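You operate a simulated robot arm through the tools that you are given. There is no shell and no other tool. Be economical: measure what you need, move in short steps, check, and stop when the job is done.

The job below is to be done with a simulated robot arm. You get a single attempt, and the scene is never put back.

JOB
Clamp the blue housing in pocket 1 and the orange one in pocket 2.
Fine: the pockets of the pallet plate; close both clamps.

Only the result counts: the job must be done as asked and must still hold three seconds after the hand-in. Knocking over, shifting, dropping, spilling or breaking anything else fails it.

ROBOT AND FRAMES
A 5-joint arm with a two-finger parallel gripper, fixed in place. Base frame: the origin is at the foot of the arm, x ahead of it, y to its left, z up; the work surface is at about z = 4. Units: mm, degrees, N and s.
With the tool pointing down near the work surface it reaches from about 260 to 600 mm from the base axis. Its first joint turns from -66.0 to 66.0 degrees. The tool tilts only in the upright plane through the base axis and itself; it spins freely about its own axis. Payload 1.57 kg.
The TCP is the grasp point between the finger pads, 30 mm short of the fingertips. In the tool frame z runs along the fingers and y along their closing line. The gripper opens to 80 mm. The fingers are 17 mm wide and 12 mm thick; the gripper's body (40 by 82 mm) begins 80 mm behind the TCP.
Orientation is told as [roll, pitch, yaw] about the base's x, y, z axes, in that order, counted from this pose: with the fingers straight down and closing along the base's y, the tool's x points along the base's -x, its y along +y and its z along -z.

CONTROLS
- The arm moves only by the tool move_arm. Its argument "plan" is text: rows parted by semicolons, each of 7 numbers parted by spaces: the shift along the base's x, y, z in units of 40 mm (1.0 is 40 mm), then the turn, a rotation vector about the base's x, y, z in units of 8 degrees (1.0 is 8 degrees), then the closure, from 0 (fully open) to 1 (shut). In form: tx ty tz wx wy wz fingers; .... A call has 1 to 20 rows; each row shifts and turns the commanded pose from where the row before left it. A call with a number of a shift or a turn outside -1 to 1 is refused whole. Each row takes 0.2 s and may step no farther than 50 mm and 8.6 degrees from the row before; otherwise, or with a gripper value out of range, the whole call is refused. Where a pose cannot be reached the arm comes as near as it can. A force on the tool above 40 N (or 10 N above the force at the start of the call, whichever is more), or a blocked arm, ends the call early, and 0.2 s more pass. The fingers move at their own pace (about 153 mm/s each) and stop on an object; they squeeze with about 22 N. The grip force told is the motor's: it shows also when the fingers shut on nothing. Time passes only in rows, and 0.2 s behind the last, so rows that do not move let the fingers close. It gives the time, the measured TCP pose, the force on the tool (base axes), the opening and the grip force at its end, in the units of the frame above (readings bear some noise), with the torque about the TCP (base axes, N m) and any sound that the robot's microphone picked up.
- Cameras (640 x 400 px; columns grow to the right, rows downward): "scene" is fixed at [49, 417.4, 541]; the picture's right is [-0.60, -0.80, 0.00], its down [-0.46, 0.34, -0.82] and it looks along [0.66, -0.49, -0.57] (base axes); focal length 250 px, centre (320, 200). "wrist" rides on the gripper at [72, -7, -122] in the tool frame; the picture's right is [0.09, 1.00, 0.00], its down [-0.84, 0.08, -0.54] and it looks along [-0.54, 0.05, 0.84] (tool axes); focal length 238 px, centre (320, 200). There is no depth. A picture from a camera that has moved, and an enlarged one, comes with that camera's place and axes in the base frame and with its lens. The place of the scene camera against the robot may be out by one fixed shift of up to 25 mm in any direction.
- get_image(camera): a new picture of that camera. No time passes.
- zoom(camera, box): a new picture of the part [left, top, right, bottom] of that camera's present view, enlarged. No time passes.
- finish_job(): hands the job in; it is judged then, once.

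Go step by step. Nothing tells you positions but the pictures and the camera data: compare them with the known pose of the tool, close in by small moves and look again before you grip or let go. The budget is 120 turns and 76 pictures, counting those below and the enlarged ones. Unless the task says otherwise, let go and move clear before handing in, and close with one line.

The tools are called after "Request:" as a command line: name --argument value ..., lists and objects as JSON in quotes. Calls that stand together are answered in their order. move_arm: Moves the arm, as the interface text tells. Its arguments: {"type":"object","properties":{"plan":{"type":"string"}},"required":["plan"]} The other tools are called the same way: get_image (camera) takes a picture; zoom (camera, box) takes an enlarged picture of a part of a camera's view; finish_job () hands the job in.

At the start:

```text
clock: 0.0
tcp_pos: [296.5, 279.2, 378.8]
tool_rot: [0.0, 0.1, 0.0]
contact_force: [0.3, -0.9, 0.0]
ft_torque: [-0.01, -0.01, 0.01]
gripper_width: 80.3
grip_force: 0.0
```

scene: 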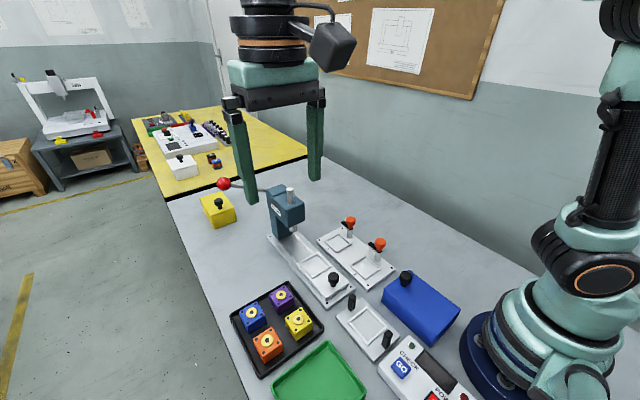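
wrist: 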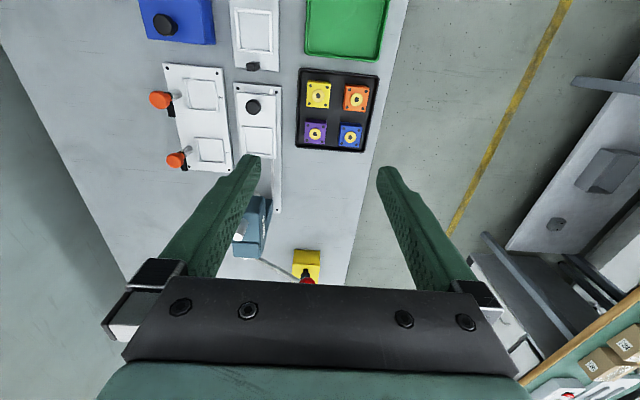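

I see a black tray with four housings (blue, purple, orange, yellow), and a pallet plate with two pockets and orange-knobbed clamps. I'll look closer first.

Request:
zoom --camera "scene" --box '[220, 180, 460, 330]'

Request:
zoom --camera "wrist" --box '[140, 0, 400, 200]'

Request:
zoom --camera "scene" --box '[220, 270, 420, 395]'

```text
2.67 times, centred on (340, 255) of scene
camera zoom: at [49.0, 417.4, 541.0], right [-0.6, -0.8, 0.0], down [-0.46, 0.34, -0.82], along [0.66, -0.49, -0.57], focal length 666 px, centre (267, 53)
```

zoom: 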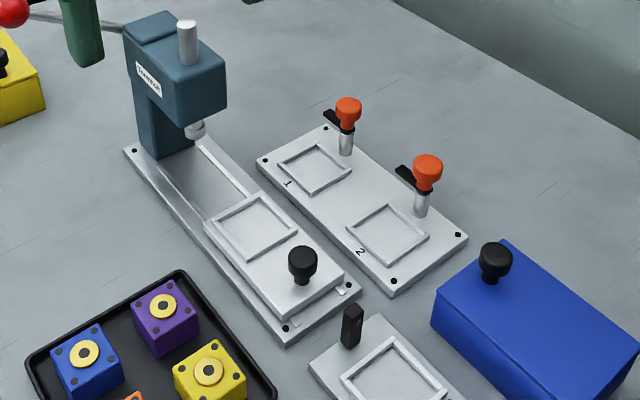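

```text
2.00 times, centred on (270, 100) of wrist
camera zoom: at [224.8, 271.7, 499.4], right [-0.09, 1.0, 0.0], down [0.84, 0.08, 0.54], along [0.54, 0.05, -0.84], focal length 477 px, centre (420, 400)
```

zoom: 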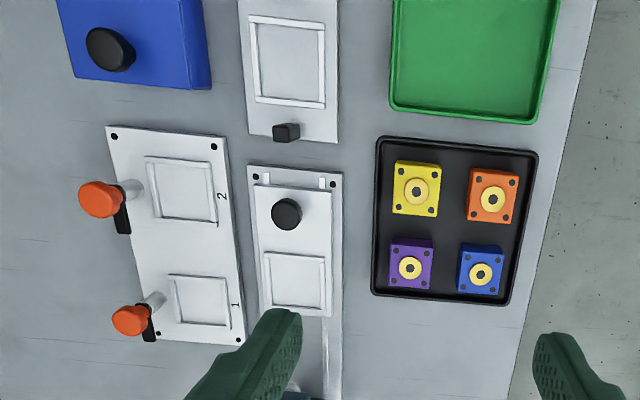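

```text
3.20 times, centred on (320, 332) of scene
camera zoom: at [49.0, 417.4, 541.0], right [-0.6, -0.8, 0.0], down [-0.46, 0.34, -0.82], along [0.66, -0.49, -0.57], focal length 799 px, centre (320, -224)
```

zoom: 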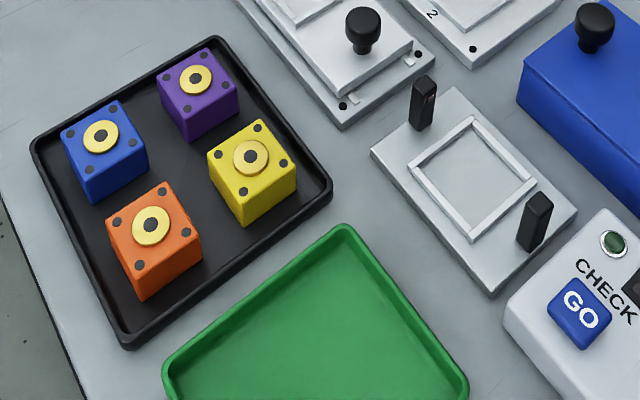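

Camera estimates: blue about (367,343), orange about (298,343), pocket 1 about (431,55), pocket 2 about (321,57). I'll move so the wrist camera can look at the pallet and its clamps.

Request:
move_arm --plan "-0.07 -0.91 -0.54 0 0 0 0;-0.07 -0.91 -0.54 0 0 0 0;-0.07 -0.91 -0.54 0 0 0 0;-0.07 -0.91 -0.54 0 0 0 0;-0.07 -0.91 -0.54 0 0 0 0;-0.07 -0.91 -0.54 0 0 0 0"

Request:
get_image --camera "wrist"

```text
clock: 1.4
tcp_pos: [279.6, 58.5, 248.4]
tool_rot: [0.0, 0.1, 0.0]
contact_force: [0.2, 0.0, -1.1]
ft_torque: [-0.01, -0.01, 0.01]
gripper_width: 80.0
grip_force: 0.1
```

```text
70 pictures are left
camera wrist: at [208.1, 53.7, 369.2], right [-0.09, 1.0, 0.0], down [0.84, 0.08, 0.54], along [0.54, 0.05, -0.84], focal length 238 px, centre (320, 200)
```

wrist: 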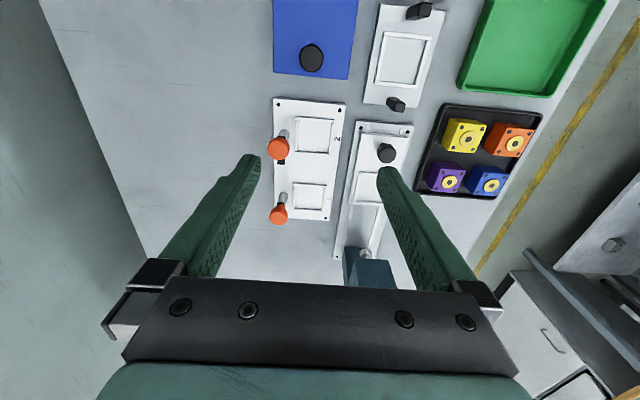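

Request:
zoom --camera "wrist" --box '[256, 90, 366, 230]'

Request:
zoom --camera "scene" --box '[310, 210, 410, 295]'

Request:
zoom --camera "wrist" --box '[410, 90, 550, 210]'

```text
2.86 times, centred on (311, 160) of wrist
camera zoom: at [208.1, 53.7, 369.2], right [-0.09, 1.0, 0.0], down [0.84, 0.08, 0.54], along [0.54, 0.05, -0.84], focal length 681 px, centre (346, 314)
```

zoom: 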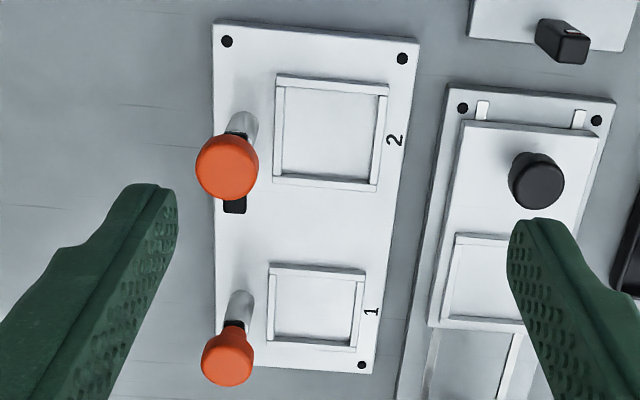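

```text
4.71 times, centred on (360, 252) of scene
camera zoom: at [49.0, 417.4, 541.0], right [-0.6, -0.8, 0.0], down [-0.46, 0.34, -0.82], along [0.66, -0.49, -0.57], focal length 1175 px, centre (132, -47)
```

zoom: 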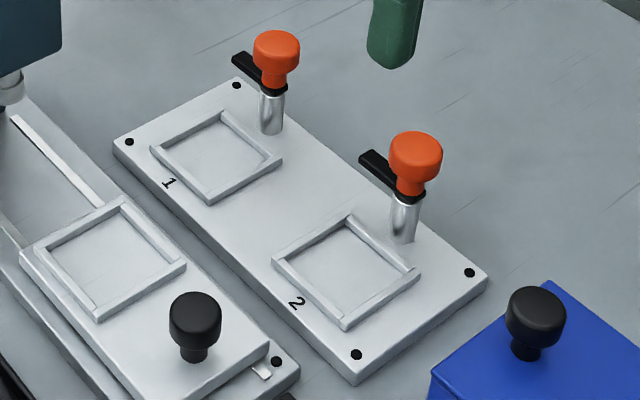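

```text
3.33 times, centred on (480, 150) of wrist
camera zoom: at [208.1, 53.7, 369.2], right [-0.09, 1.0, 0.0], down [0.84, 0.08, 0.54], along [0.54, 0.05, -0.84], focal length 794 px, centre (-213, 367)
```

zoom: 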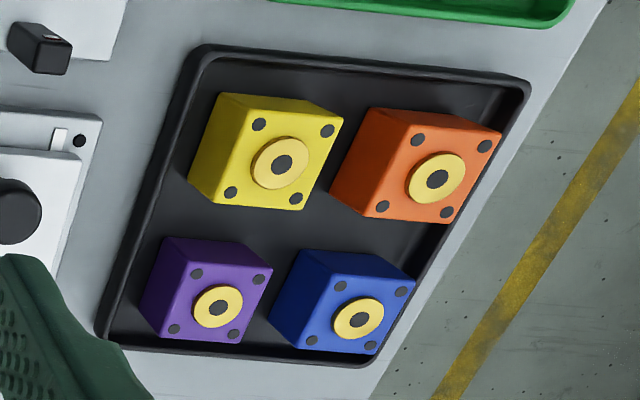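

The plate lines up with the base axes: pocket 1 about (432,55), pocket 2 about (323,55), clamp knobs about (432,10) and (323,10) at z about 72. The fingers must close along x to stay clear of the clamp posts, so I'll yaw -90 and go over the blue housing.

Request:
move_arm --plan "0.186 0.596 -0.1 0 0 -0.9375 0;0.186 0.596 -0.1 0 0 -0.9375 0;0.186 0.596 -0.1 0 0 -0.9375 0;0.186 0.596 -0.1 0 0 -0.9375 0;0.186 0.596 -0.1 0 0 -0.9375 0;0.186 0.596 -0.1 0 0 -0.9375 0;0.186 0.596 -0.1 0 0 -0.9375 0;0.186 0.596 -0.1 0 0 -0.9375 0;0.186 0.596 -0.1 0 0 -0.9375 0;0.186 0.596 -0.1 0 0 -0.9375 0;0.186 0.596 -0.1 0 0 -0.9375 0;0.186 0.596 -0.1 0 0 -0.9375 0"

Request:
get_image --camera "wrist"

```text
clock: 4.0
tcp_pos: [370.1, 344.0, 199.5]
tool_rot: [0.0, 0.1, -90.2]
contact_force: [-0.8, -0.3, 0.6]
ft_torque: [-0.01, 0.02, -0.02]
gripper_width: 79.9
grip_force: 0.0
```

```text
66 pictures are left
camera wrist: at [363.6, 417.5, 320.2], right [1.0, 0.09, 0.0], down [0.07, -0.84, 0.54], along [0.05, -0.54, -0.84], focal length 238 px, centre (320, 200)
```

wrist: 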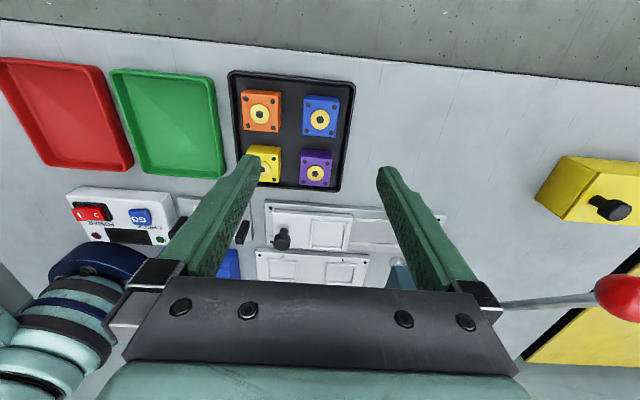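

Blue sits right under the TCP as predicted. I'll go down to about z=110 and zoom to measure it.

Request:
move_arm --plan "0 0 -0.75 0 0 0 0;0 0 -0.75 0 0 0 0;0 0 -0.75 0 0 0 0"

Request:
zoom --camera "wrist" --box '[230, 60, 410, 200]'

```text
clock: 4.8
tcp_pos: [370.0, 343.4, 111.5]
tool_rot: [0.0, 0.0, -90.0]
contact_force: [-0.2, -0.6, 0.1]
ft_torque: [0.03, -0.01, 0.03]
gripper_width: 80.0
grip_force: 0.0
```

```text
2.86 times, centred on (320, 130) of wrist
camera zoom: at [362.7, 417.0, 232.2], right [1.0, 0.09, 0.0], down [0.08, -0.84, 0.54], along [0.05, -0.54, -0.84], focal length 681 px, centre (320, 400)
```

zoom: 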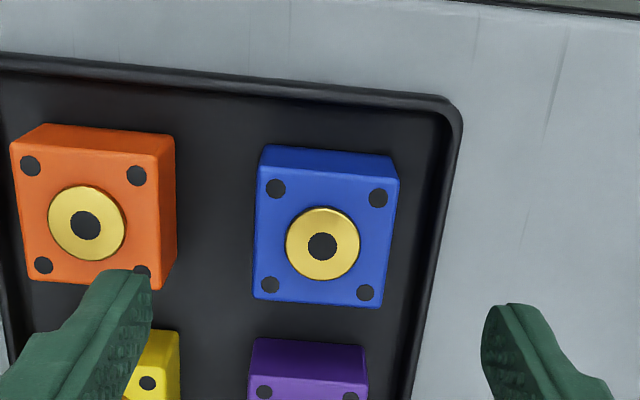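

Blue is about 40 mm wide, centred near (370,347) and square to the axes. I'll partly close the fingers to clear the tray wall and go down partway to check.

Request:
move_arm --plan "0 0.09 0 0 0 0 0.4;0 0 -0.6 0 0 0 0.4;0 0 -0.6 0 0 0 0.4;0 0 0 0 0 0 0.4"

Request:
zoom --camera "wrist" --box '[220, 70, 420, 230]'

Request:
zoom --camera "scene" --box '[200, 240, 360, 390]'

```text
clock: 5.8
tcp_pos: [370.2, 345.6, 61.0]
tool_rot: [0.0, -0.1, -89.9]
contact_force: [-0.5, -0.3, 0.5]
ft_torque: [0.01, 0.01, -0.03]
gripper_width: 48.1
grip_force: 0.0
```

```text
2.50 times, centred on (320, 150) of wrist
camera zoom: at [363.2, 418.2, 182.3], right [1.0, 0.09, 0.0], down [0.08, -0.84, 0.54], along [0.05, -0.54, -0.84], focal length 596 px, centre (320, 325)
```

zoom: 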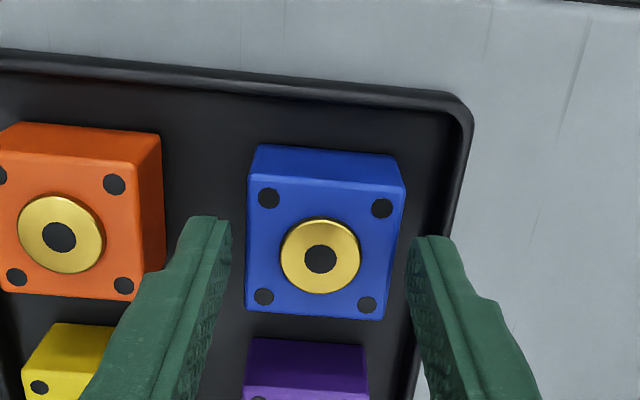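

```text
2.67 times, centred on (280, 315) of scene
camera zoom: at [49.0, 417.4, 541.0], right [-0.6, -0.8, 0.0], down [-0.46, 0.34, -0.82], along [0.66, -0.49, -0.57], focal length 666 px, centre (427, -107)
```

zoom: 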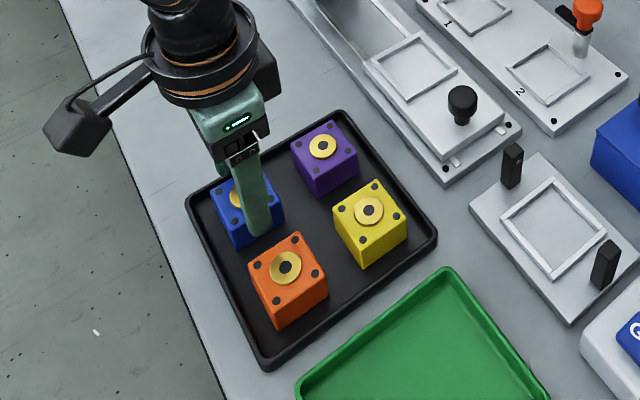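

Aligned, with the housing centre near (370,346.8). I'll go down to z about 47, close and lift slightly.

Request:
move_arm --plan "0 0.03 -0.175 0 0 0 0.4;0 0 -0.175 0 0 0 0.4;0 0 0 0 0 0 0.4"

Request:
move_arm --plan "0 0 0 0 0 0 0.6;0 0 0 0 0 0 1;0 0 0 0 0 0 1"

Request:
zoom --camera "wrist" --box '[220, 90, 420, 250]'

```text
clock: 6.6
tcp_pos: [369.3, 348.5, 47.6]
tool_rot: [0.1, 0.0, -90.0]
contact_force: [0.2, -0.4, 0.1]
ft_torque: [0.04, 0.0, -0.01]
gripper_width: 48.1
grip_force: 0.0
```

```text
clock: 7.4
tcp_pos: [369.7, 349.0, 49.0]
tool_rot: [0.1, 0.1, -90.0]
contact_force: [-1.0, -0.4, 0.1]
ft_torque: [0.01, -0.05, -0.02]
gripper_width: 41.4
grip_force: 22.0
```

```text
2.50 times, centred on (320, 170) of wrist
camera zoom: at [363.2, 421.3, 169.1], right [1.0, 0.09, 0.0], down [0.08, -0.84, 0.54], along [0.05, -0.54, -0.84], focal length 596 px, centre (320, 275)
```

zoom: 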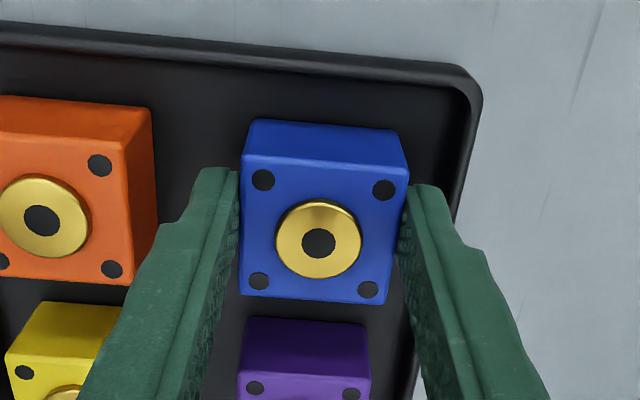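

Blue is gripped at 41 mm. I'll lift it and carry it to above pocket 1.

Request:
move_arm --plan "0 0 0.3 0 0 0 1;0 0 0.8 0 0 0 1;0 0 0.8 0 0 0 1;0 0 0.8 0 0 0 1;0.19 -0.91 0 0 0 0 1;0.19 -0.91 0 0 0 0 1;0.19 -0.91 0 0 0 0 1;0.19 -0.91 0 0 0 0 1;0.19 -0.91 0 0 0 0 1;0.19 -0.91 0 0 0 0 1;0.19 -0.91 0 0 0 0 1;0.19 -0.91 0 0 0 0 1;0 0 0 0 0 0 1"

Request:
get_image --camera "wrist"

Request:
zoom --camera "scene" --box '[240, 150, 420, 300]'

```text
clock: 10.2
tcp_pos: [430.3, 60.6, 158.8]
tool_rot: [0.0, -0.1, -89.9]
contact_force: [-0.2, -0.3, 1.1]
ft_torque: [-0.02, 0.0, -0.01]
gripper_width: 0.0
grip_force: 21.3
```

```text
61 pictures are left
camera wrist: at [423.5, 133.3, 278.6], right [1.0, 0.09, 0.0], down [0.08, -0.84, 0.54], along [0.05, -0.54, -0.84], focal length 238 px, centre (320, 200)
```

wrist: 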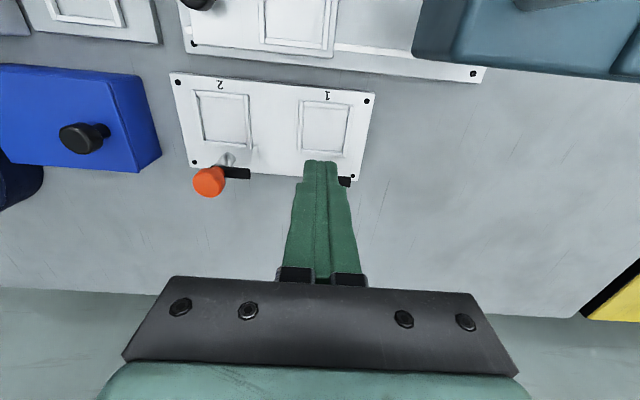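

```text
2.67 times, centred on (330, 225) of scene
camera zoom: at [49.1, 417.4, 541.0], right [-0.6, -0.8, 0.0], down [-0.46, 0.34, -0.82], along [0.66, -0.49, -0.57], focal length 666 px, centre (293, 133)
```

zoom: 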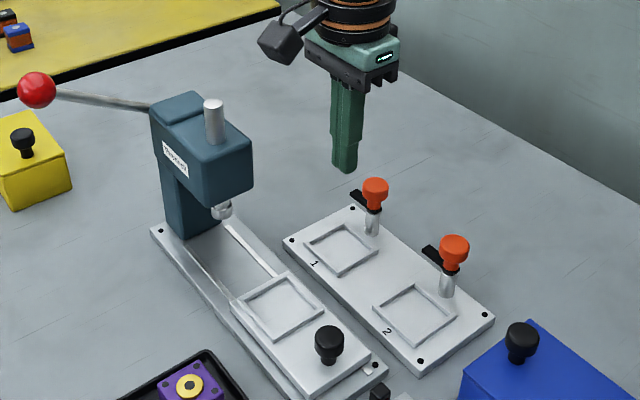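

The fingers are shut on nothing, so the housing slipped out somewhere. I need to find it.

Request:
get_image --camera "scene"

Request:
zoom --camera "scene" --box '[210, 260, 370, 390]'

```text
59 pictures are left
```

scene: 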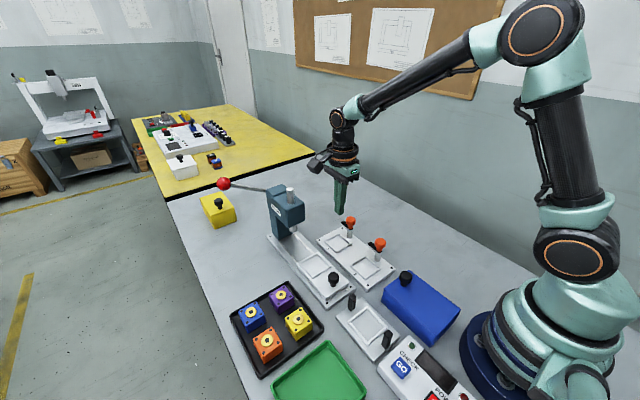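

```text
3.08 times, centred on (290, 325) of scene
camera zoom: at [49.1, 417.4, 541.0], right [-0.6, -0.8, 0.0], down [-0.46, 0.34, -0.82], along [0.66, -0.49, -0.57], focal length 768 px, centre (412, -185)
```

zoom: 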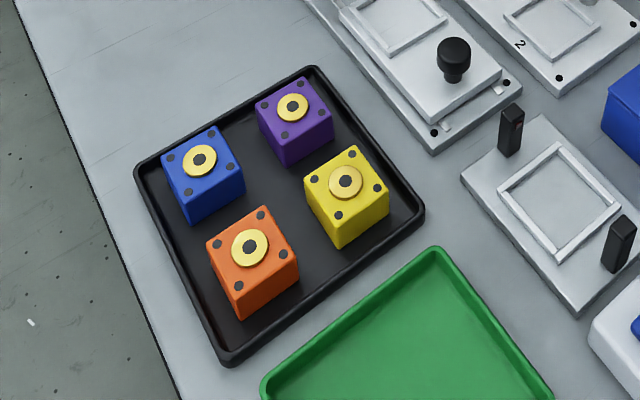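

Blue dropped back into its tray place, upright. I'll measure the pocket from here, then regrip lower and lift more slowly.

Request:
zoom --camera "wrist" --box '[160, 60, 390, 200]'

```text
2.78 times, centred on (275, 130) of wrist
camera zoom: at [423.5, 133.3, 278.6], right [1.0, 0.09, 0.0], down [0.08, -0.84, 0.54], along [0.05, -0.54, -0.84], focal length 663 px, centre (445, 395)
```

zoom: 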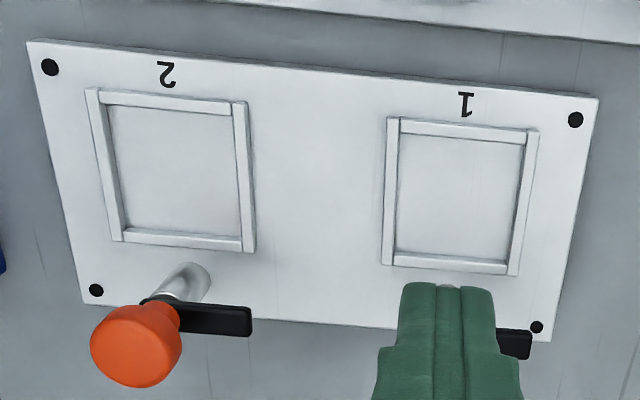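

Pocket 1 is about 47 mm inside for a 41 mm housing, so there is roughly ±3 mm of clearance. I'll return to the blue one and grip it lower.

Request:
move_arm --plan "-0.19 0.9 0 0 0 0 0.4;-0.19 0.9 0 0 0 0 0.4;-0.19 0.9 0 0 0 0 0.4;-0.19 0.9 0 0 0 0 0.4;-0.19 0.9 0 0 0 0 0.4;-0.19 0.9 0 0 0 0 0.4;-0.19 0.9 0 0 0 0 0.4;-0.19 0.9 0 0 0 0 0.4;0 0 -0.8 0 0 0 0.4;0 0 -0.8 0 0 0 0.4;0 0 -0.8 0 0 0 0.4;0 0 0 0 0 0 0.4"

Request:
zoom --camera "wrist" --box '[220, 70, 420, 230]'

```text
clock: 12.8
tcp_pos: [368.8, 347.8, 64.0]
tool_rot: [0.0, 0.0, -90.1]
contact_force: [-1.4, -0.8, 5.4]
ft_torque: [-0.04, -0.1, -0.03]
gripper_width: 47.1
grip_force: 0.0
```

```text
2.50 times, centred on (320, 150) of wrist
camera zoom: at [361.9, 420.6, 184.9], right [1.0, 0.09, 0.0], down [0.08, -0.84, 0.54], along [0.05, -0.54, -0.84], focal length 596 px, centre (320, 325)
```

zoom: 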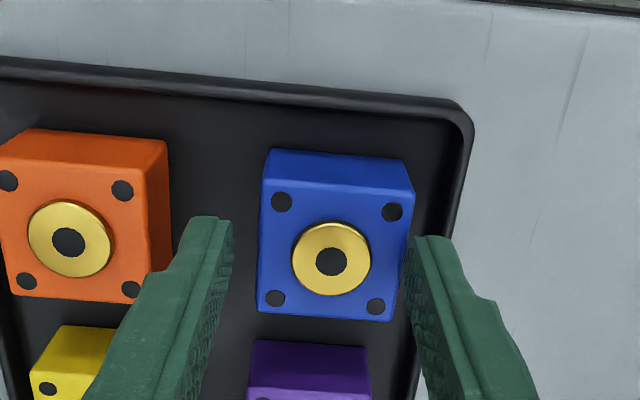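

Blue now sits about 2.5 mm further in +x, and the right finger is touching its edge. I'll rise, shift and open a little more.

Request:
move_arm --plan "0 0 0.25 0 0 0 0.4;0.06 0 0 0 0 0 0.37;0 0 0 0 0 0 0.37;0 0 -0.35 0 0 0 0.37;0 0 0 0 0 0 0.37"

Request:
zoom --camera "wrist" --box '[220, 70, 420, 230]'

```text
clock: 14.0
tcp_pos: [371.5, 347.8, 57.7]
tool_rot: [0.0, 0.0, -89.9]
contact_force: [-0.4, -0.6, -0.6]
ft_torque: [-0.01, 0.01, 0.03]
gripper_width: 50.2
grip_force: 0.1
```

```text
2.50 times, centred on (320, 150) of wrist
camera zoom: at [365.2, 419.9, 178.9], right [1.0, 0.09, 0.0], down [0.08, -0.84, 0.54], along [0.05, -0.54, -0.84], focal length 596 px, centre (320, 325)
```

zoom: 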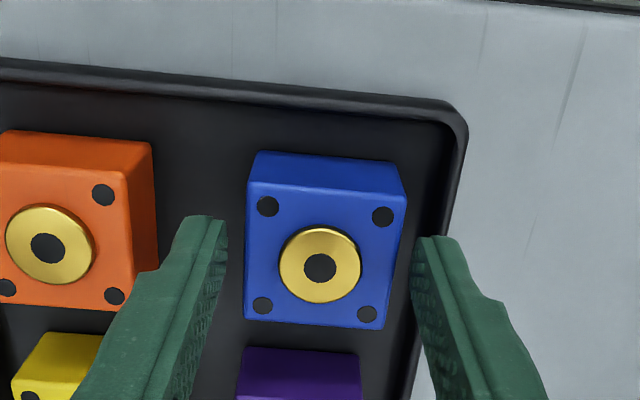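

Clear on both sides. I'll descend to z about 42, close, and test a small slow lift.

Request:
move_arm --plan "0 0 -0.2 0 0 0 0.37;0 0 -0.18 0 0 0 0.37;0 0 0 0 0 0 0.37;0 0 0 0 0 0 1;0 0 0 0 0 0 1;0 0 0 0 0 0 1"

Request:
move_arm --plan "0 0 0.1 0 0 0 1;0 0 0.1 0 0 0 1;0 0 0.15 0 0 0 1;0 0 0.15 0 0 0 1;0 0 0 0 0 0 1"

Request:
zoom --camera "wrist" --box '[220, 90, 420, 250]'

```text
clock: 14.8
tcp_pos: [373.3, 346.9, 45.7]
tool_rot: [0.1, 0.1, -90.2]
contact_force: [-4.6, -2.1, 7.0]
ft_torque: [-0.12, -0.09, -0.11]
gripper_width: 46.6
grip_force: 0.1
stopped in row 3: the force on the tool passed its limit (the readings are from after the stop); the commanded pose is now the measured one
```

```text
clock: 16.0
tcp_pos: [373.3, 348.0, 65.9]
tool_rot: [0.2, 0.1, -90.3]
contact_force: [-0.5, 0.3, -0.4]
ft_torque: [-0.01, -0.01, -0.02]
gripper_width: 41.7
grip_force: 21.5
```

```text
2.50 times, centred on (320, 170) of wrist
camera zoom: at [366.7, 419.7, 186.8], right [1.0, 0.09, 0.0], down [0.07, -0.84, 0.54], along [0.05, -0.54, -0.84], focal length 596 px, centre (320, 275)
```

zoom: 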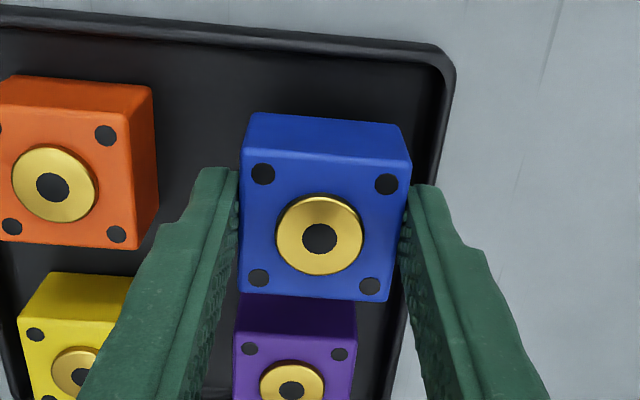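

Blue is holding after a 20 mm lift, gripped about 4 mm lower than before. I'll carry on gently and check.

Request:
move_arm --plan "0 0 0.2 0 0 0 1;0 0 0.3 0 0 0 1;0 0 0.3 0 0 0 1;0 0 0.3 0 0 0 1;0 0 0.3 0 0 0 1;0 0 0.3 0 0 0 1;0 0 0.2 0 0 0 1;0 0 0.1 0 0 0 1"

Request:
get_image --camera "wrist"

Request:
zoom --camera "scene" --box '[200, 220, 360, 390]'

```text
clock: 17.8
tcp_pos: [372.9, 346.8, 146.9]
tool_rot: [0.1, 0.3, -90.3]
contact_force: [-0.6, 0.1, -1.3]
ft_torque: [0.0, -0.03, -0.01]
gripper_width: 41.4
grip_force: 21.4
```

```text
53 pictures are left
camera wrist: at [365.4, 419.0, 267.8], right [1.0, 0.09, 0.0], down [0.07, -0.84, 0.54], along [0.05, -0.54, -0.84], focal length 238 px, centre (320, 200)
```

wrist: 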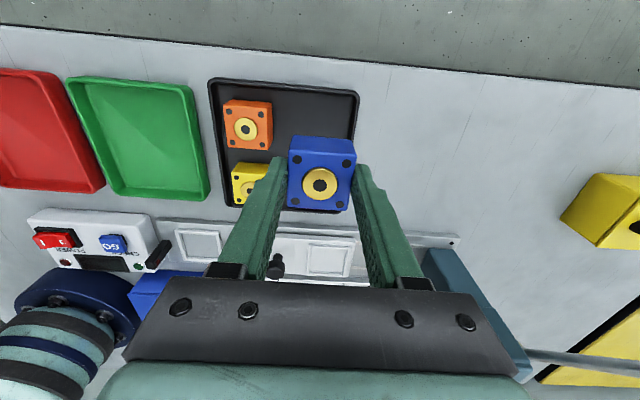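

```text
2.35 times, centred on (280, 305) of scene
camera zoom: at [49.1, 417.4, 541.0], right [-0.6, -0.8, 0.0], down [-0.46, 0.34, -0.82], along [0.66, -0.49, -0.57], focal length 588 px, centre (414, -47)
```

zoom: 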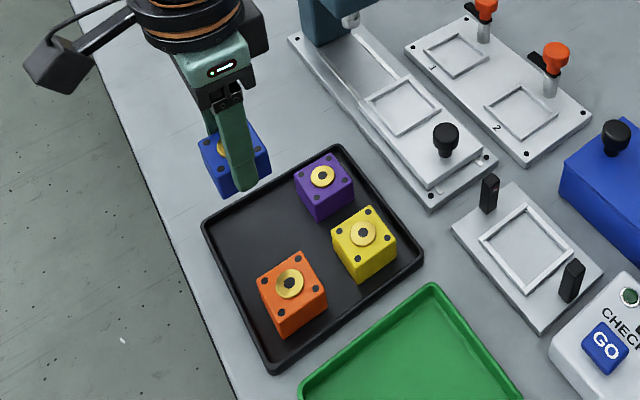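

Blue is held firmly. I'll carry it smoothly over to pocket 1.

Request:
move_arm --plan "0.05 -0.25 0 0 0 0 1;0.1 -0.45 0 0 0 0 1;0.11 -0.55 0 0 0 0 1;0.11 -0.55 0 0 0 0 1;0.11 -0.55 0 0 0 0 1;0.11 -0.55 0 0 0 0 1;0.11 -0.55 0 0 0 0 1;0.11 -0.55 0 0 0 0 1;0.11 -0.55 0 0 0 0 1;0.11 -0.55 0 0 0 0 1;0.11 -0.55 0 0 0 0 1;0.11 -0.55 0 0 0 0 1;0.11 -0.55 0 0 0 0 1;0.1 -0.35 0 0 0 0 1;0.05 -0.2 0 0 0 0 1;0 0 0 0 0 0 1"

Request:
zoom --camera "wrist" --box '[220, 60, 420, 220]'

```text
clock: 21.2
tcp_pos: [433.8, 54.5, 143.5]
tool_rot: [0.1, 0.1, -90.3]
contact_force: [0.1, -0.3, -1.5]
ft_torque: [-0.01, 0.0, 0.01]
gripper_width: 41.6
grip_force: 22.1
```

```text
2.50 times, centred on (320, 140) of wrist
camera zoom: at [427.6, 126.9, 265.0], right [1.0, 0.09, 0.0], down [0.07, -0.84, 0.54], along [0.05, -0.54, -0.84], focal length 596 px, centre (320, 350)
```

zoom: 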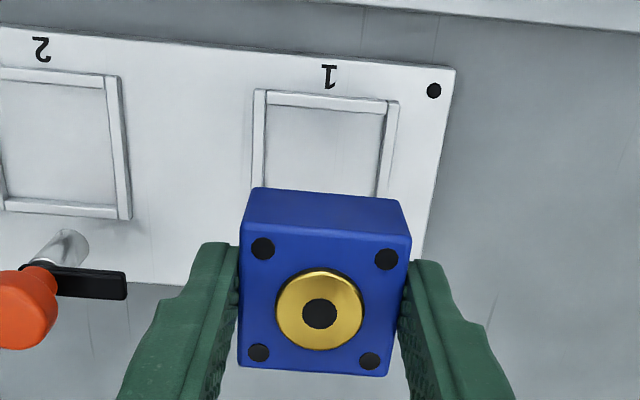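

I'll lower partway and check alignment with both cameras.

Request:
move_arm --plan "0 0 -0.4 0 0 0 1;0 0 -0.6 0 0 0 1;0 0 -0.5 0 0 0 1;0 0 -0.3 0 0 0 1;0 0 0 0 0 0 1"

Request:
zoom --camera "wrist" --box '[240, 90, 400, 218]'

Request:
zoom --camera "scene" --box '[300, 205, 400, 285]'

```text
clock: 22.4
tcp_pos: [434.8, 55.8, 72.9]
tool_rot: [0.2, 0.0, -90.2]
contact_force: [-0.5, 0.0, -1.8]
ft_torque: [0.01, 0.03, 0.02]
gripper_width: 41.3
grip_force: 22.4
```

```text
3.12 times, centred on (320, 154) of wrist
camera zoom: at [427.9, 128.1, 193.4], right [1.0, 0.09, 0.0], down [0.07, -0.84, 0.54], along [0.05, -0.54, -0.84], focal length 745 px, centre (320, 344)
```

zoom: 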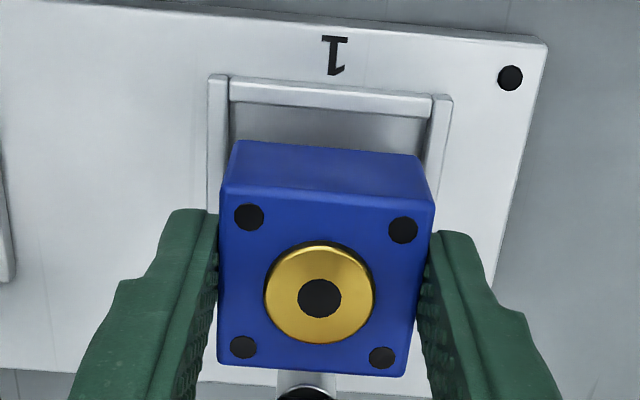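

```text
5.00 times, centred on (350, 245) of scene
camera zoom: at [49.1, 417.4, 541.0], right [-0.6, -0.8, 0.0], down [-0.46, 0.34, -0.82], along [0.66, -0.49, -0.57], focal length 1248 px, centre (170, -25)
```

zoom: 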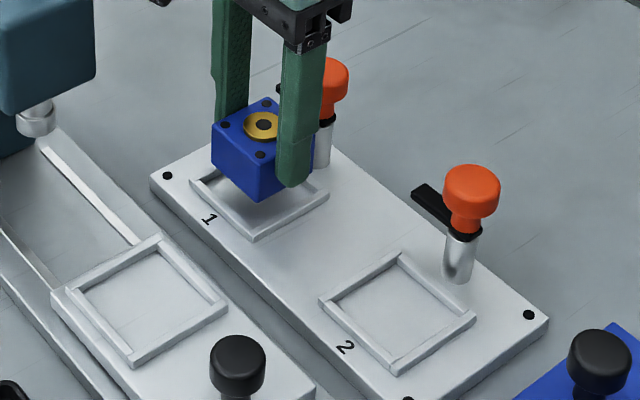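

Housing about (434.5,57.3) against pocket centre about (434.6,56.5), which is well inside clearance. I'll lower it carefully.

Request:
move_arm --plan "0 -0.02 -0.2 0 0 0 1;0 0 -0.2 0 0 0 1;0 0 -0.08 0 0 0 1;0 0 0 0 0 0 1"

Request:
zoom --camera "wrist" --box '[240, 90, 400, 218]'

Request:
zoom --camera "scene" --box '[310, 215, 380, 271]'

```text
clock: 23.4
tcp_pos: [433.8, 55.0, 54.6]
tool_rot: [0.2, 0.0, -90.3]
contact_force: [-0.2, 0.3, -1.3]
ft_torque: [-0.01, -0.01, 0.0]
gripper_width: 41.6
grip_force: 21.8
```

```text
3.12 times, centred on (320, 154) of wrist
camera zoom: at [427.8, 126.5, 175.0], right [1.0, 0.09, 0.0], down [0.07, -0.84, 0.54], along [0.05, -0.54, -0.84], focal length 745 px, centre (320, 344)
```

zoom: 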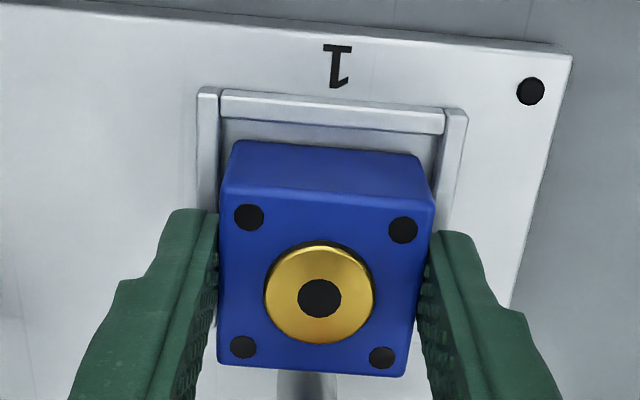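

```text
7.14 times, centred on (345, 243) of scene
camera zoom: at [49.1, 417.4, 541.0], right [-0.6, -0.8, 0.0], down [-0.46, 0.34, -0.82], along [0.66, -0.49, -0.57], focal length 1784 px, centre (141, -107)
```

zoom: 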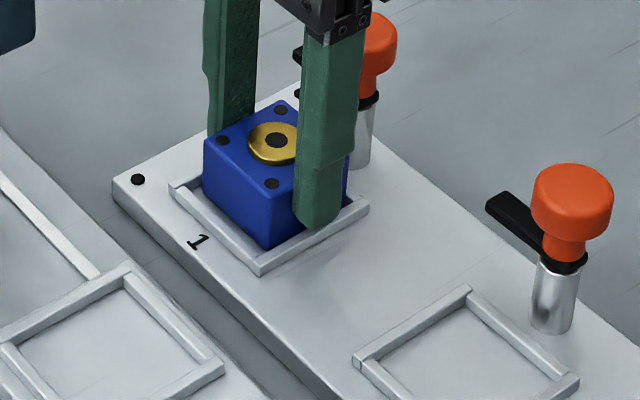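

Well aligned. I'll keep going down in small steps until it touches.

Request:
move_arm --plan "0 0 -0.05 0 0 0 1;0 0 -0.05 0 0 0 1;0 0 0 0 0 0 1"

Request:
move_arm --plan "0 0 -0.04 0 0 0 1;0 0 0 0 0 0 1"

Request:
zoom --camera "scene" --box '[310, 215, 380, 271]'

```text
clock: 24.2
tcp_pos: [433.4, 54.4, 52.0]
tool_rot: [0.5, 0.1, -90.2]
contact_force: [2.9, -3.0, 17.7]
ft_torque: [-0.06, 0.05, -0.02]
gripper_width: 41.6
grip_force: 21.5
```

```text
clock: 24.8
tcp_pos: [433.6, 54.1, 48.4]
tool_rot: [0.4, -0.1, -90.4]
contact_force: [5.6, -3.8, 17.3]
ft_torque: [-0.03, -0.02, -0.02]
gripper_width: 41.5
grip_force: 22.2
```

```text
7.14 times, centred on (345, 243) of scene
camera zoom: at [49.0, 417.4, 541.0], right [-0.6, -0.8, 0.0], down [-0.46, 0.34, -0.82], along [0.66, -0.49, -0.57], focal length 1784 px, centre (141, -107)
```

zoom: 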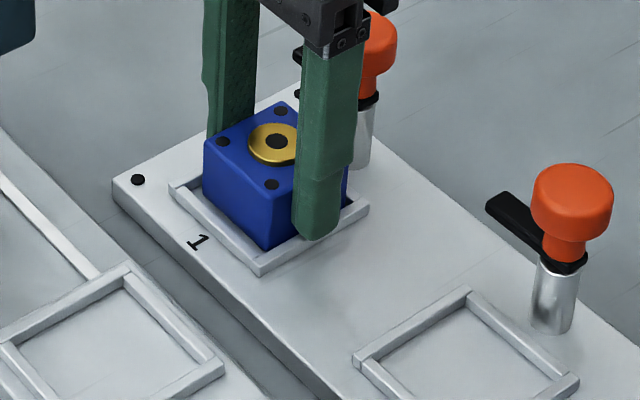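

Contact came at z about 52. I'll check whether it is seated inside the rails before releasing.

Request:
zoom --camera "wrist" --box '[260, 90, 380, 186]'

Request:
zoom --camera "scene" --box '[325, 230, 357, 256]'

```text
4.17 times, centred on (320, 138) of wrist
camera zoom: at [427.3, 126.8, 169.8], right [1.0, 0.09, 0.01], down [0.07, -0.84, 0.54], along [0.05, -0.54, -0.84], focal length 993 px, centre (320, 458)
```

zoom: 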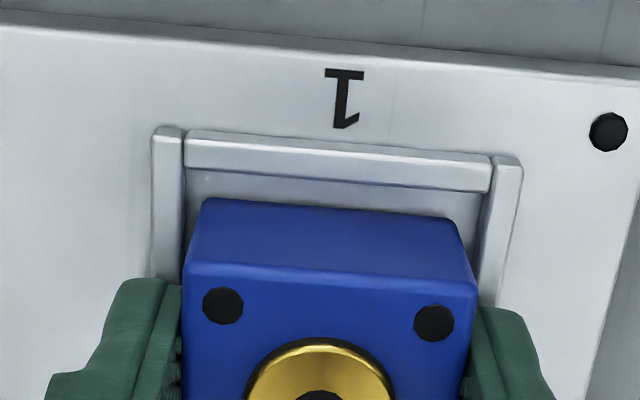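

```text
15.38 times, centred on (341, 243) of scene
camera zoom: at [49.0, 417.4, 541.0], right [-0.6, -0.8, 0.0], down [-0.46, 0.34, -0.82], along [0.66, -0.49, -0.57], focal length 3842 px, centre (-3, -462)
```

zoom: 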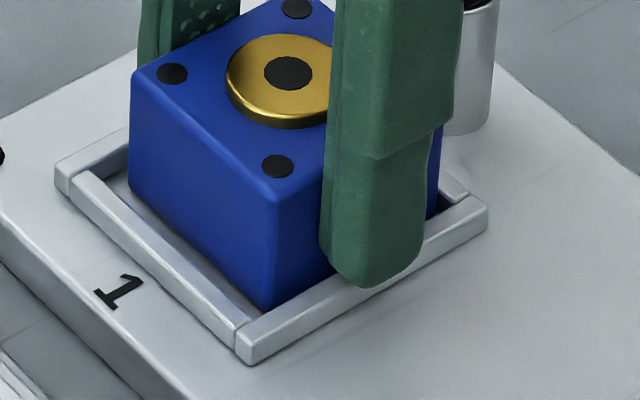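

It is inside the rails, just a little toward -y. I'll nudge it +y by 1.5 mm, release and look.

Request:
move_arm --plan "0 0 0.03 0 0 0 1;0 0.04 0 0 0 0 1;0 0 0 0 0 0 1;0 0 0 0 0 0 0.3;0 0 0 0 0 0 0.3"

Request:
zoom --camera "scene" --box '[325, 230, 357, 256]'

Request:
zoom --camera "wrist" --box '[240, 90, 400, 218]'

```text
clock: 26.0
tcp_pos: [432.7, 53.7, 47.5]
tool_rot: [-0.2, 0.1, -90.1]
contact_force: [-11.9, -0.3, 1.1]
ft_torque: [-0.07, 0.22, 0.07]
gripper_width: 46.1
grip_force: 0.0
```

```text
15.38 times, centred on (341, 243) of scene
camera zoom: at [49.0, 417.4, 541.0], right [-0.6, -0.8, 0.0], down [-0.46, 0.34, -0.82], along [0.66, -0.49, -0.57], focal length 3842 px, centre (-3, -462)
```

zoom: 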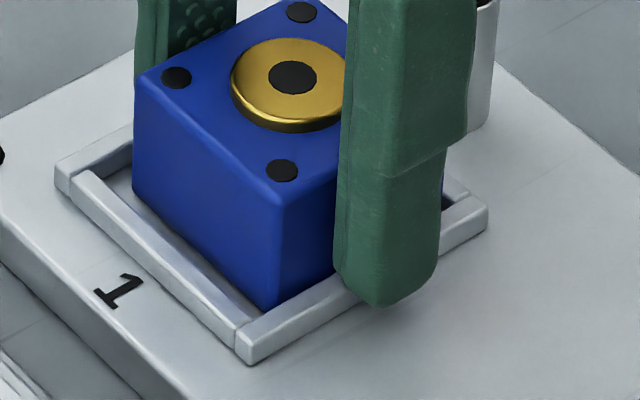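

```text
3.12 times, centred on (320, 154) of wrist
camera zoom: at [426.3, 127.7, 168.7], right [1.0, 0.09, 0.0], down [0.08, -0.84, 0.54], along [0.04, -0.54, -0.84], focal length 745 px, centre (320, 344)
```

zoom: 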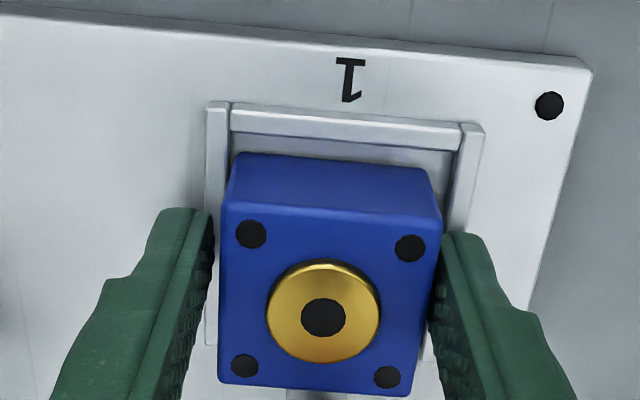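

One finger seems to be pressing on the +x rail as it opens. I'll ease the opening and rise straight up.

Request:
move_arm --plan "0 0 0 0 0 0 0.44;0 0 0.15 0 0 0 0.42;0 0 0.15 0 0 0 0.35;0 0 0.5 0 0 0 0.35;0 0 0.8 0 0 0 0.35;0 0 0.5 0 0 0 0.35"

Request:
zoom --camera "wrist" --box '[230, 60, 410, 204]'

Request:
zoom --camera "scene" --box '[310, 205, 400, 280]'

```text
clock: 27.4
tcp_pos: [433.6, 56.2, 132.5]
tool_rot: [0.2, 0.0, -90.3]
contact_force: [-0.4, 1.1, -0.2]
ft_torque: [0.01, 0.02, -0.01]
gripper_width: 52.0
grip_force: 0.0
```

```text
2.78 times, centred on (320, 132) of wrist
camera zoom: at [428.1, 128.0, 252.9], right [1.0, 0.09, 0.0], down [0.07, -0.84, 0.54], along [0.05, -0.54, -0.84], focal length 662 px, centre (320, 389)
```

zoom: 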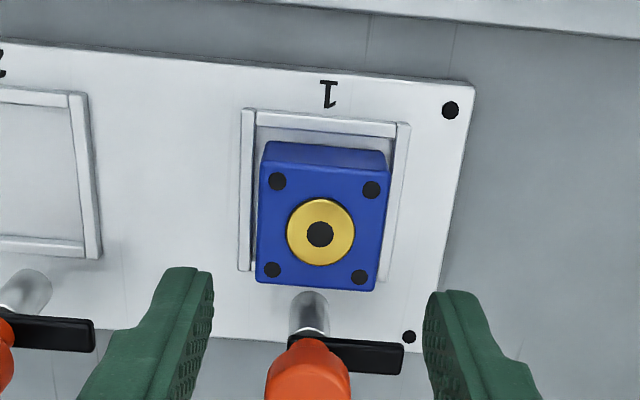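

```text
5.33 times, centred on (355, 242) of scene
camera zoom: at [49.0, 417.4, 541.0], right [-0.6, -0.8, 0.0], down [-0.46, 0.34, -0.82], along [0.66, -0.49, -0.57], focal length 1332 px, centre (133, -27)
```

zoom: 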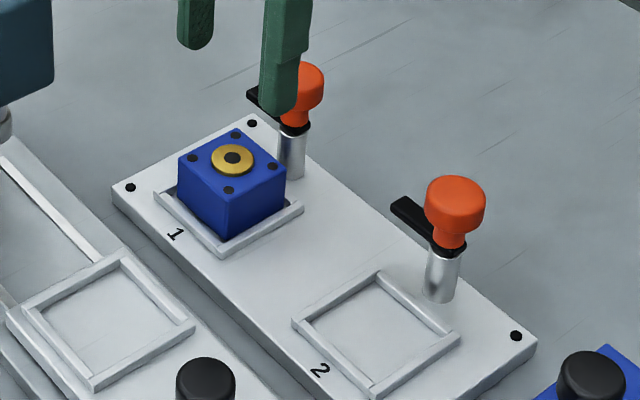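

Blue is seated inside pocket 1. Next is clamp 1: I'll go over its knob with yaw 0, so the fingers straddle it at right angles to the black arm, and look.

Request:
move_arm --plan "0 -0.096 0 0 0 0.9375 0.35;0 -0.096 0 0 0 0.9375 0.35;0 -0.096 0 0 0 0.9375 0.35;0 -0.096 0 0 0 0.9375 0.35;0 -0.096 0 0 0 0.9375 0.35;0 -0.096 0 0 0 0.9375 0.35;0 -0.096 0 0 0 0.9375 0.35;0 -0.096 0 0 0 0.9375 0.35;0 -0.096 0 0 0 0.9375 0.35;0 -0.096 0 0 0 0.9375 0.35;0 -0.096 0 0 0 0.9375 0.35;0 -0.096 0 0 0 0.9375 0.35;0 0 0 0 0 0 0.35"

Request:
zoom --camera "wrist" --box '[220, 60, 420, 220]'

Request:
zoom --camera "scene" --box '[310, 190, 400, 265]'

```text
clock: 30.2
tcp_pos: [434.1, 11.3, 134.1]
tool_rot: [0.1, 0.2, -0.2]
contact_force: [0.6, -0.7, 0.4]
ft_torque: [-0.01, 0.0, 0.02]
gripper_width: 52.1
grip_force: 0.1
```

```text
2.50 times, centred on (320, 140) of wrist
camera zoom: at [362.7, 4.2, 255.3], right [-0.09, 1.0, 0.0], down [0.84, 0.07, 0.54], along [0.54, 0.05, -0.84], focal length 596 px, centre (320, 350)
```

zoom: 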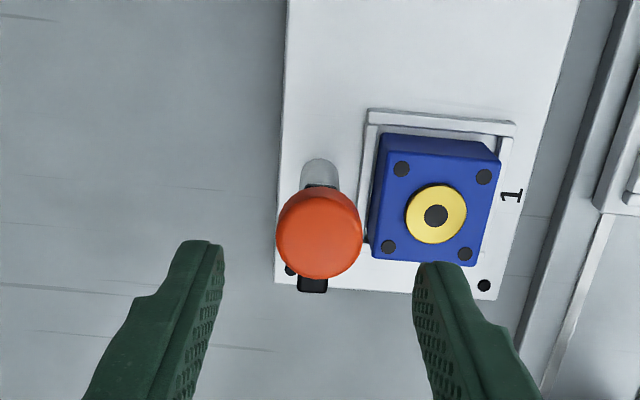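

```text
5.33 times, centred on (355, 228) of scene
camera zoom: at [49.0, 417.4, 541.0], right [-0.6, -0.8, 0.0], down [-0.46, 0.34, -0.82], along [0.66, -0.49, -0.57], focal length 1332 px, centre (133, 53)
```

zoom: 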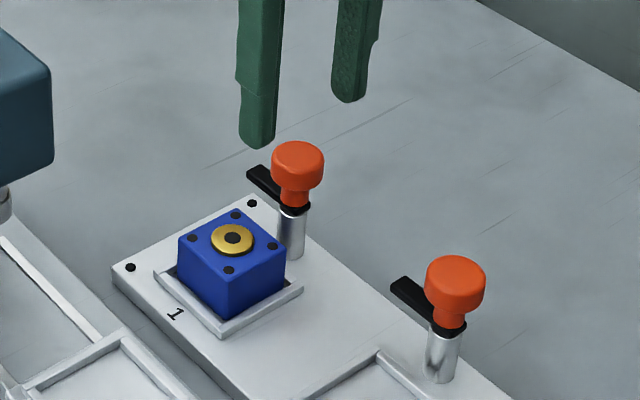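

The knob is centred under the TCP at about (433,10.5), 27 mm in diameter. I'll descend to z about 80 and grip it.

Request:
move_arm --plan "0 0 -0.6 0 0 0 0.4;0 0 -0.5 0 0 0 0.4;0 0 -0.2 0 0 0 0.4;0 0 0 0 0 0 0.4"

Request:
zoom --camera "wrist" --box '[220, 90, 420, 250]'

Request:
zoom --camera "scene" --box '[310, 190, 400, 265]'

```text
clock: 31.2
tcp_pos: [434.8, 9.3, 82.2]
tool_rot: [0.0, 0.3, -0.3]
contact_force: [0.4, 0.1, 0.2]
ft_torque: [-0.02, 0.01, -0.02]
gripper_width: 48.1
grip_force: 0.2
```

```text
2.50 times, centred on (320, 170) of wrist
camera zoom: at [363.6, 3.2, 203.2], right [-0.09, 1.0, 0.0], down [0.84, 0.07, 0.54], along [0.54, 0.05, -0.84], focal length 596 px, centre (320, 275)
```

zoom: 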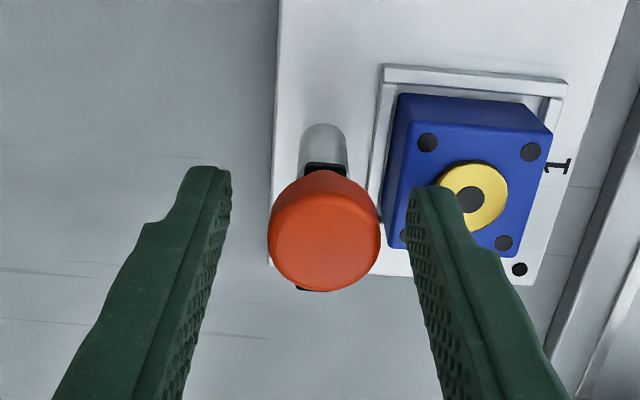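

```text
5.33 times, centred on (355, 228) of scene
camera zoom: at [49.0, 417.4, 541.0], right [-0.6, -0.8, 0.0], down [-0.46, 0.34, -0.82], along [0.66, -0.49, -0.57], focal length 1332 px, centre (133, 53)
```

zoom: 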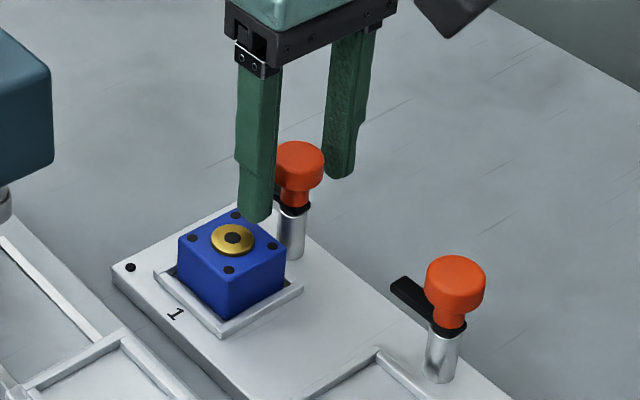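

Well centred on the knob. I'll close on it.

Request:
move_arm --plan "0 0 -0.05 0 0 0 0.6;0 0 0 0 0 0 1;0 0 0 0 0 0 1;0 0 0 0 0 0 1"

Request:
move_arm --plan "0 0 0 0 0 0.6 1;0 0 0 0 0 0.6 1;0 0 0 0 0 0.6 1;0 0 0 0 0 0.6 1;0 0 0 0 0 0 1"

Request:
zoom --camera "wrist" --box '[220, 70, 420, 230]'

Request:
zoom --camera "scene" --box '[310, 190, 400, 265]'

```text
clock: 32.2
tcp_pos: [435.3, 10.8, 80.7]
tool_rot: [0.0, 0.2, -0.2]
contact_force: [-1.2, 18.8, 6.7]
ft_torque: [0.16, 0.22, 0.04]
gripper_width: 27.0
grip_force: 38.2
```

```text
clock: 33.4
tcp_pos: [434.6, 9.0, 80.3]
tool_rot: [0.0, 0.0, 19.0]
contact_force: [9.2, 19.9, 10.1]
ft_torque: [-0.06, 0.64, 0.0]
gripper_width: 27.2
grip_force: 38.3
```

```text
2.50 times, centred on (320, 150) of wrist
camera zoom: at [369.2, -19.3, 201.6], right [-0.41, 0.91, 0.0], down [0.77, 0.35, 0.54], along [0.49, 0.22, -0.84], focal length 596 px, centre (320, 325)
```

zoom: 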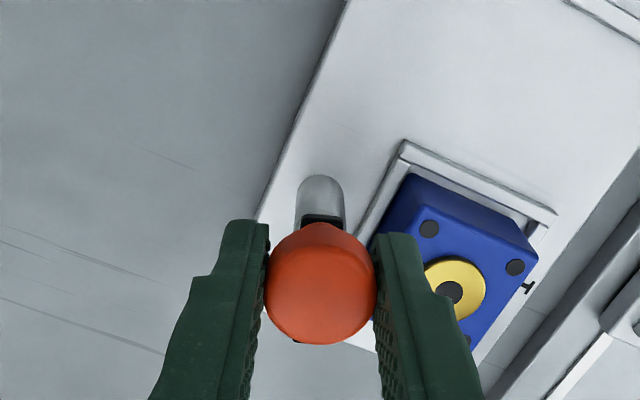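

```text
5.33 times, centred on (355, 228) of scene
camera zoom: at [49.0, 417.4, 541.0], right [-0.6, -0.8, 0.0], down [-0.46, 0.34, -0.82], along [0.66, -0.49, -0.57], focal length 1332 px, centre (133, 53)
```

zoom: 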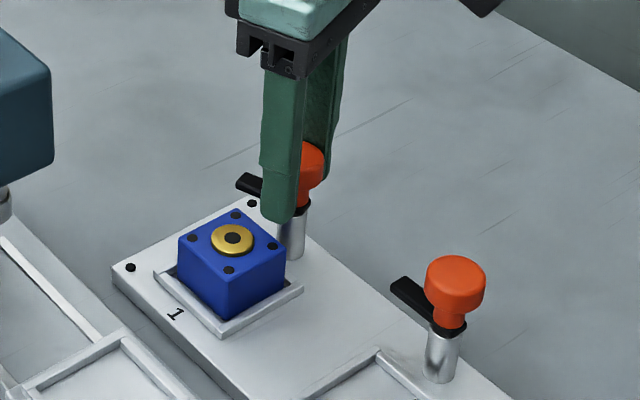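

The arm is turning with the knob. I'll keep turning toward 90 degrees, with a small y correction to relieve the side force.

Request:
move_arm --plan "0.01 0.03 0 0 0 0.3 1;0 0 0 0 0 0.7 1;0 0 0 0 0 0.7 1;0 0 0 0 0 0.7 1;0 0 0 0 0 0.7 1;0 0 0 0 0 0.7 1;0 0 0 0 0 0 1"

Request:
zoom --camera "scene" --box '[310, 190, 400, 265]'

```text
clock: 35.0
tcp_pos: [434.3, 10.2, 79.9]
tool_rot: [0.0, 0.0, 49.3]
contact_force: [2.1, -27.4, 26.8]
ft_torque: [-0.38, -0.11, -0.01]
gripper_width: 26.8
grip_force: 37.9
```

```text
5.33 times, centred on (355, 228) of scene
camera zoom: at [49.0, 417.4, 541.0], right [-0.6, -0.8, 0.0], down [-0.46, 0.34, -0.82], along [0.66, -0.49, -0.57], focal length 1332 px, centre (133, 53)
```

zoom: 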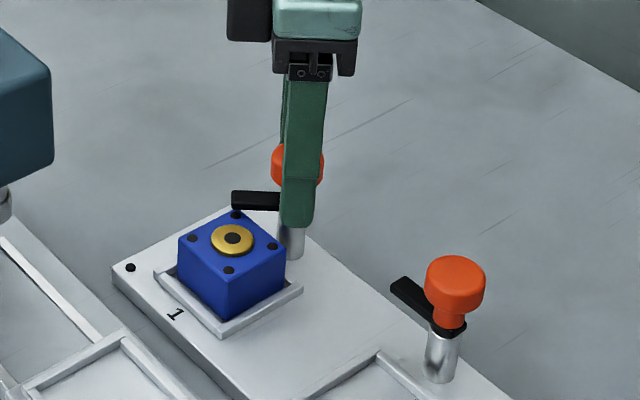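

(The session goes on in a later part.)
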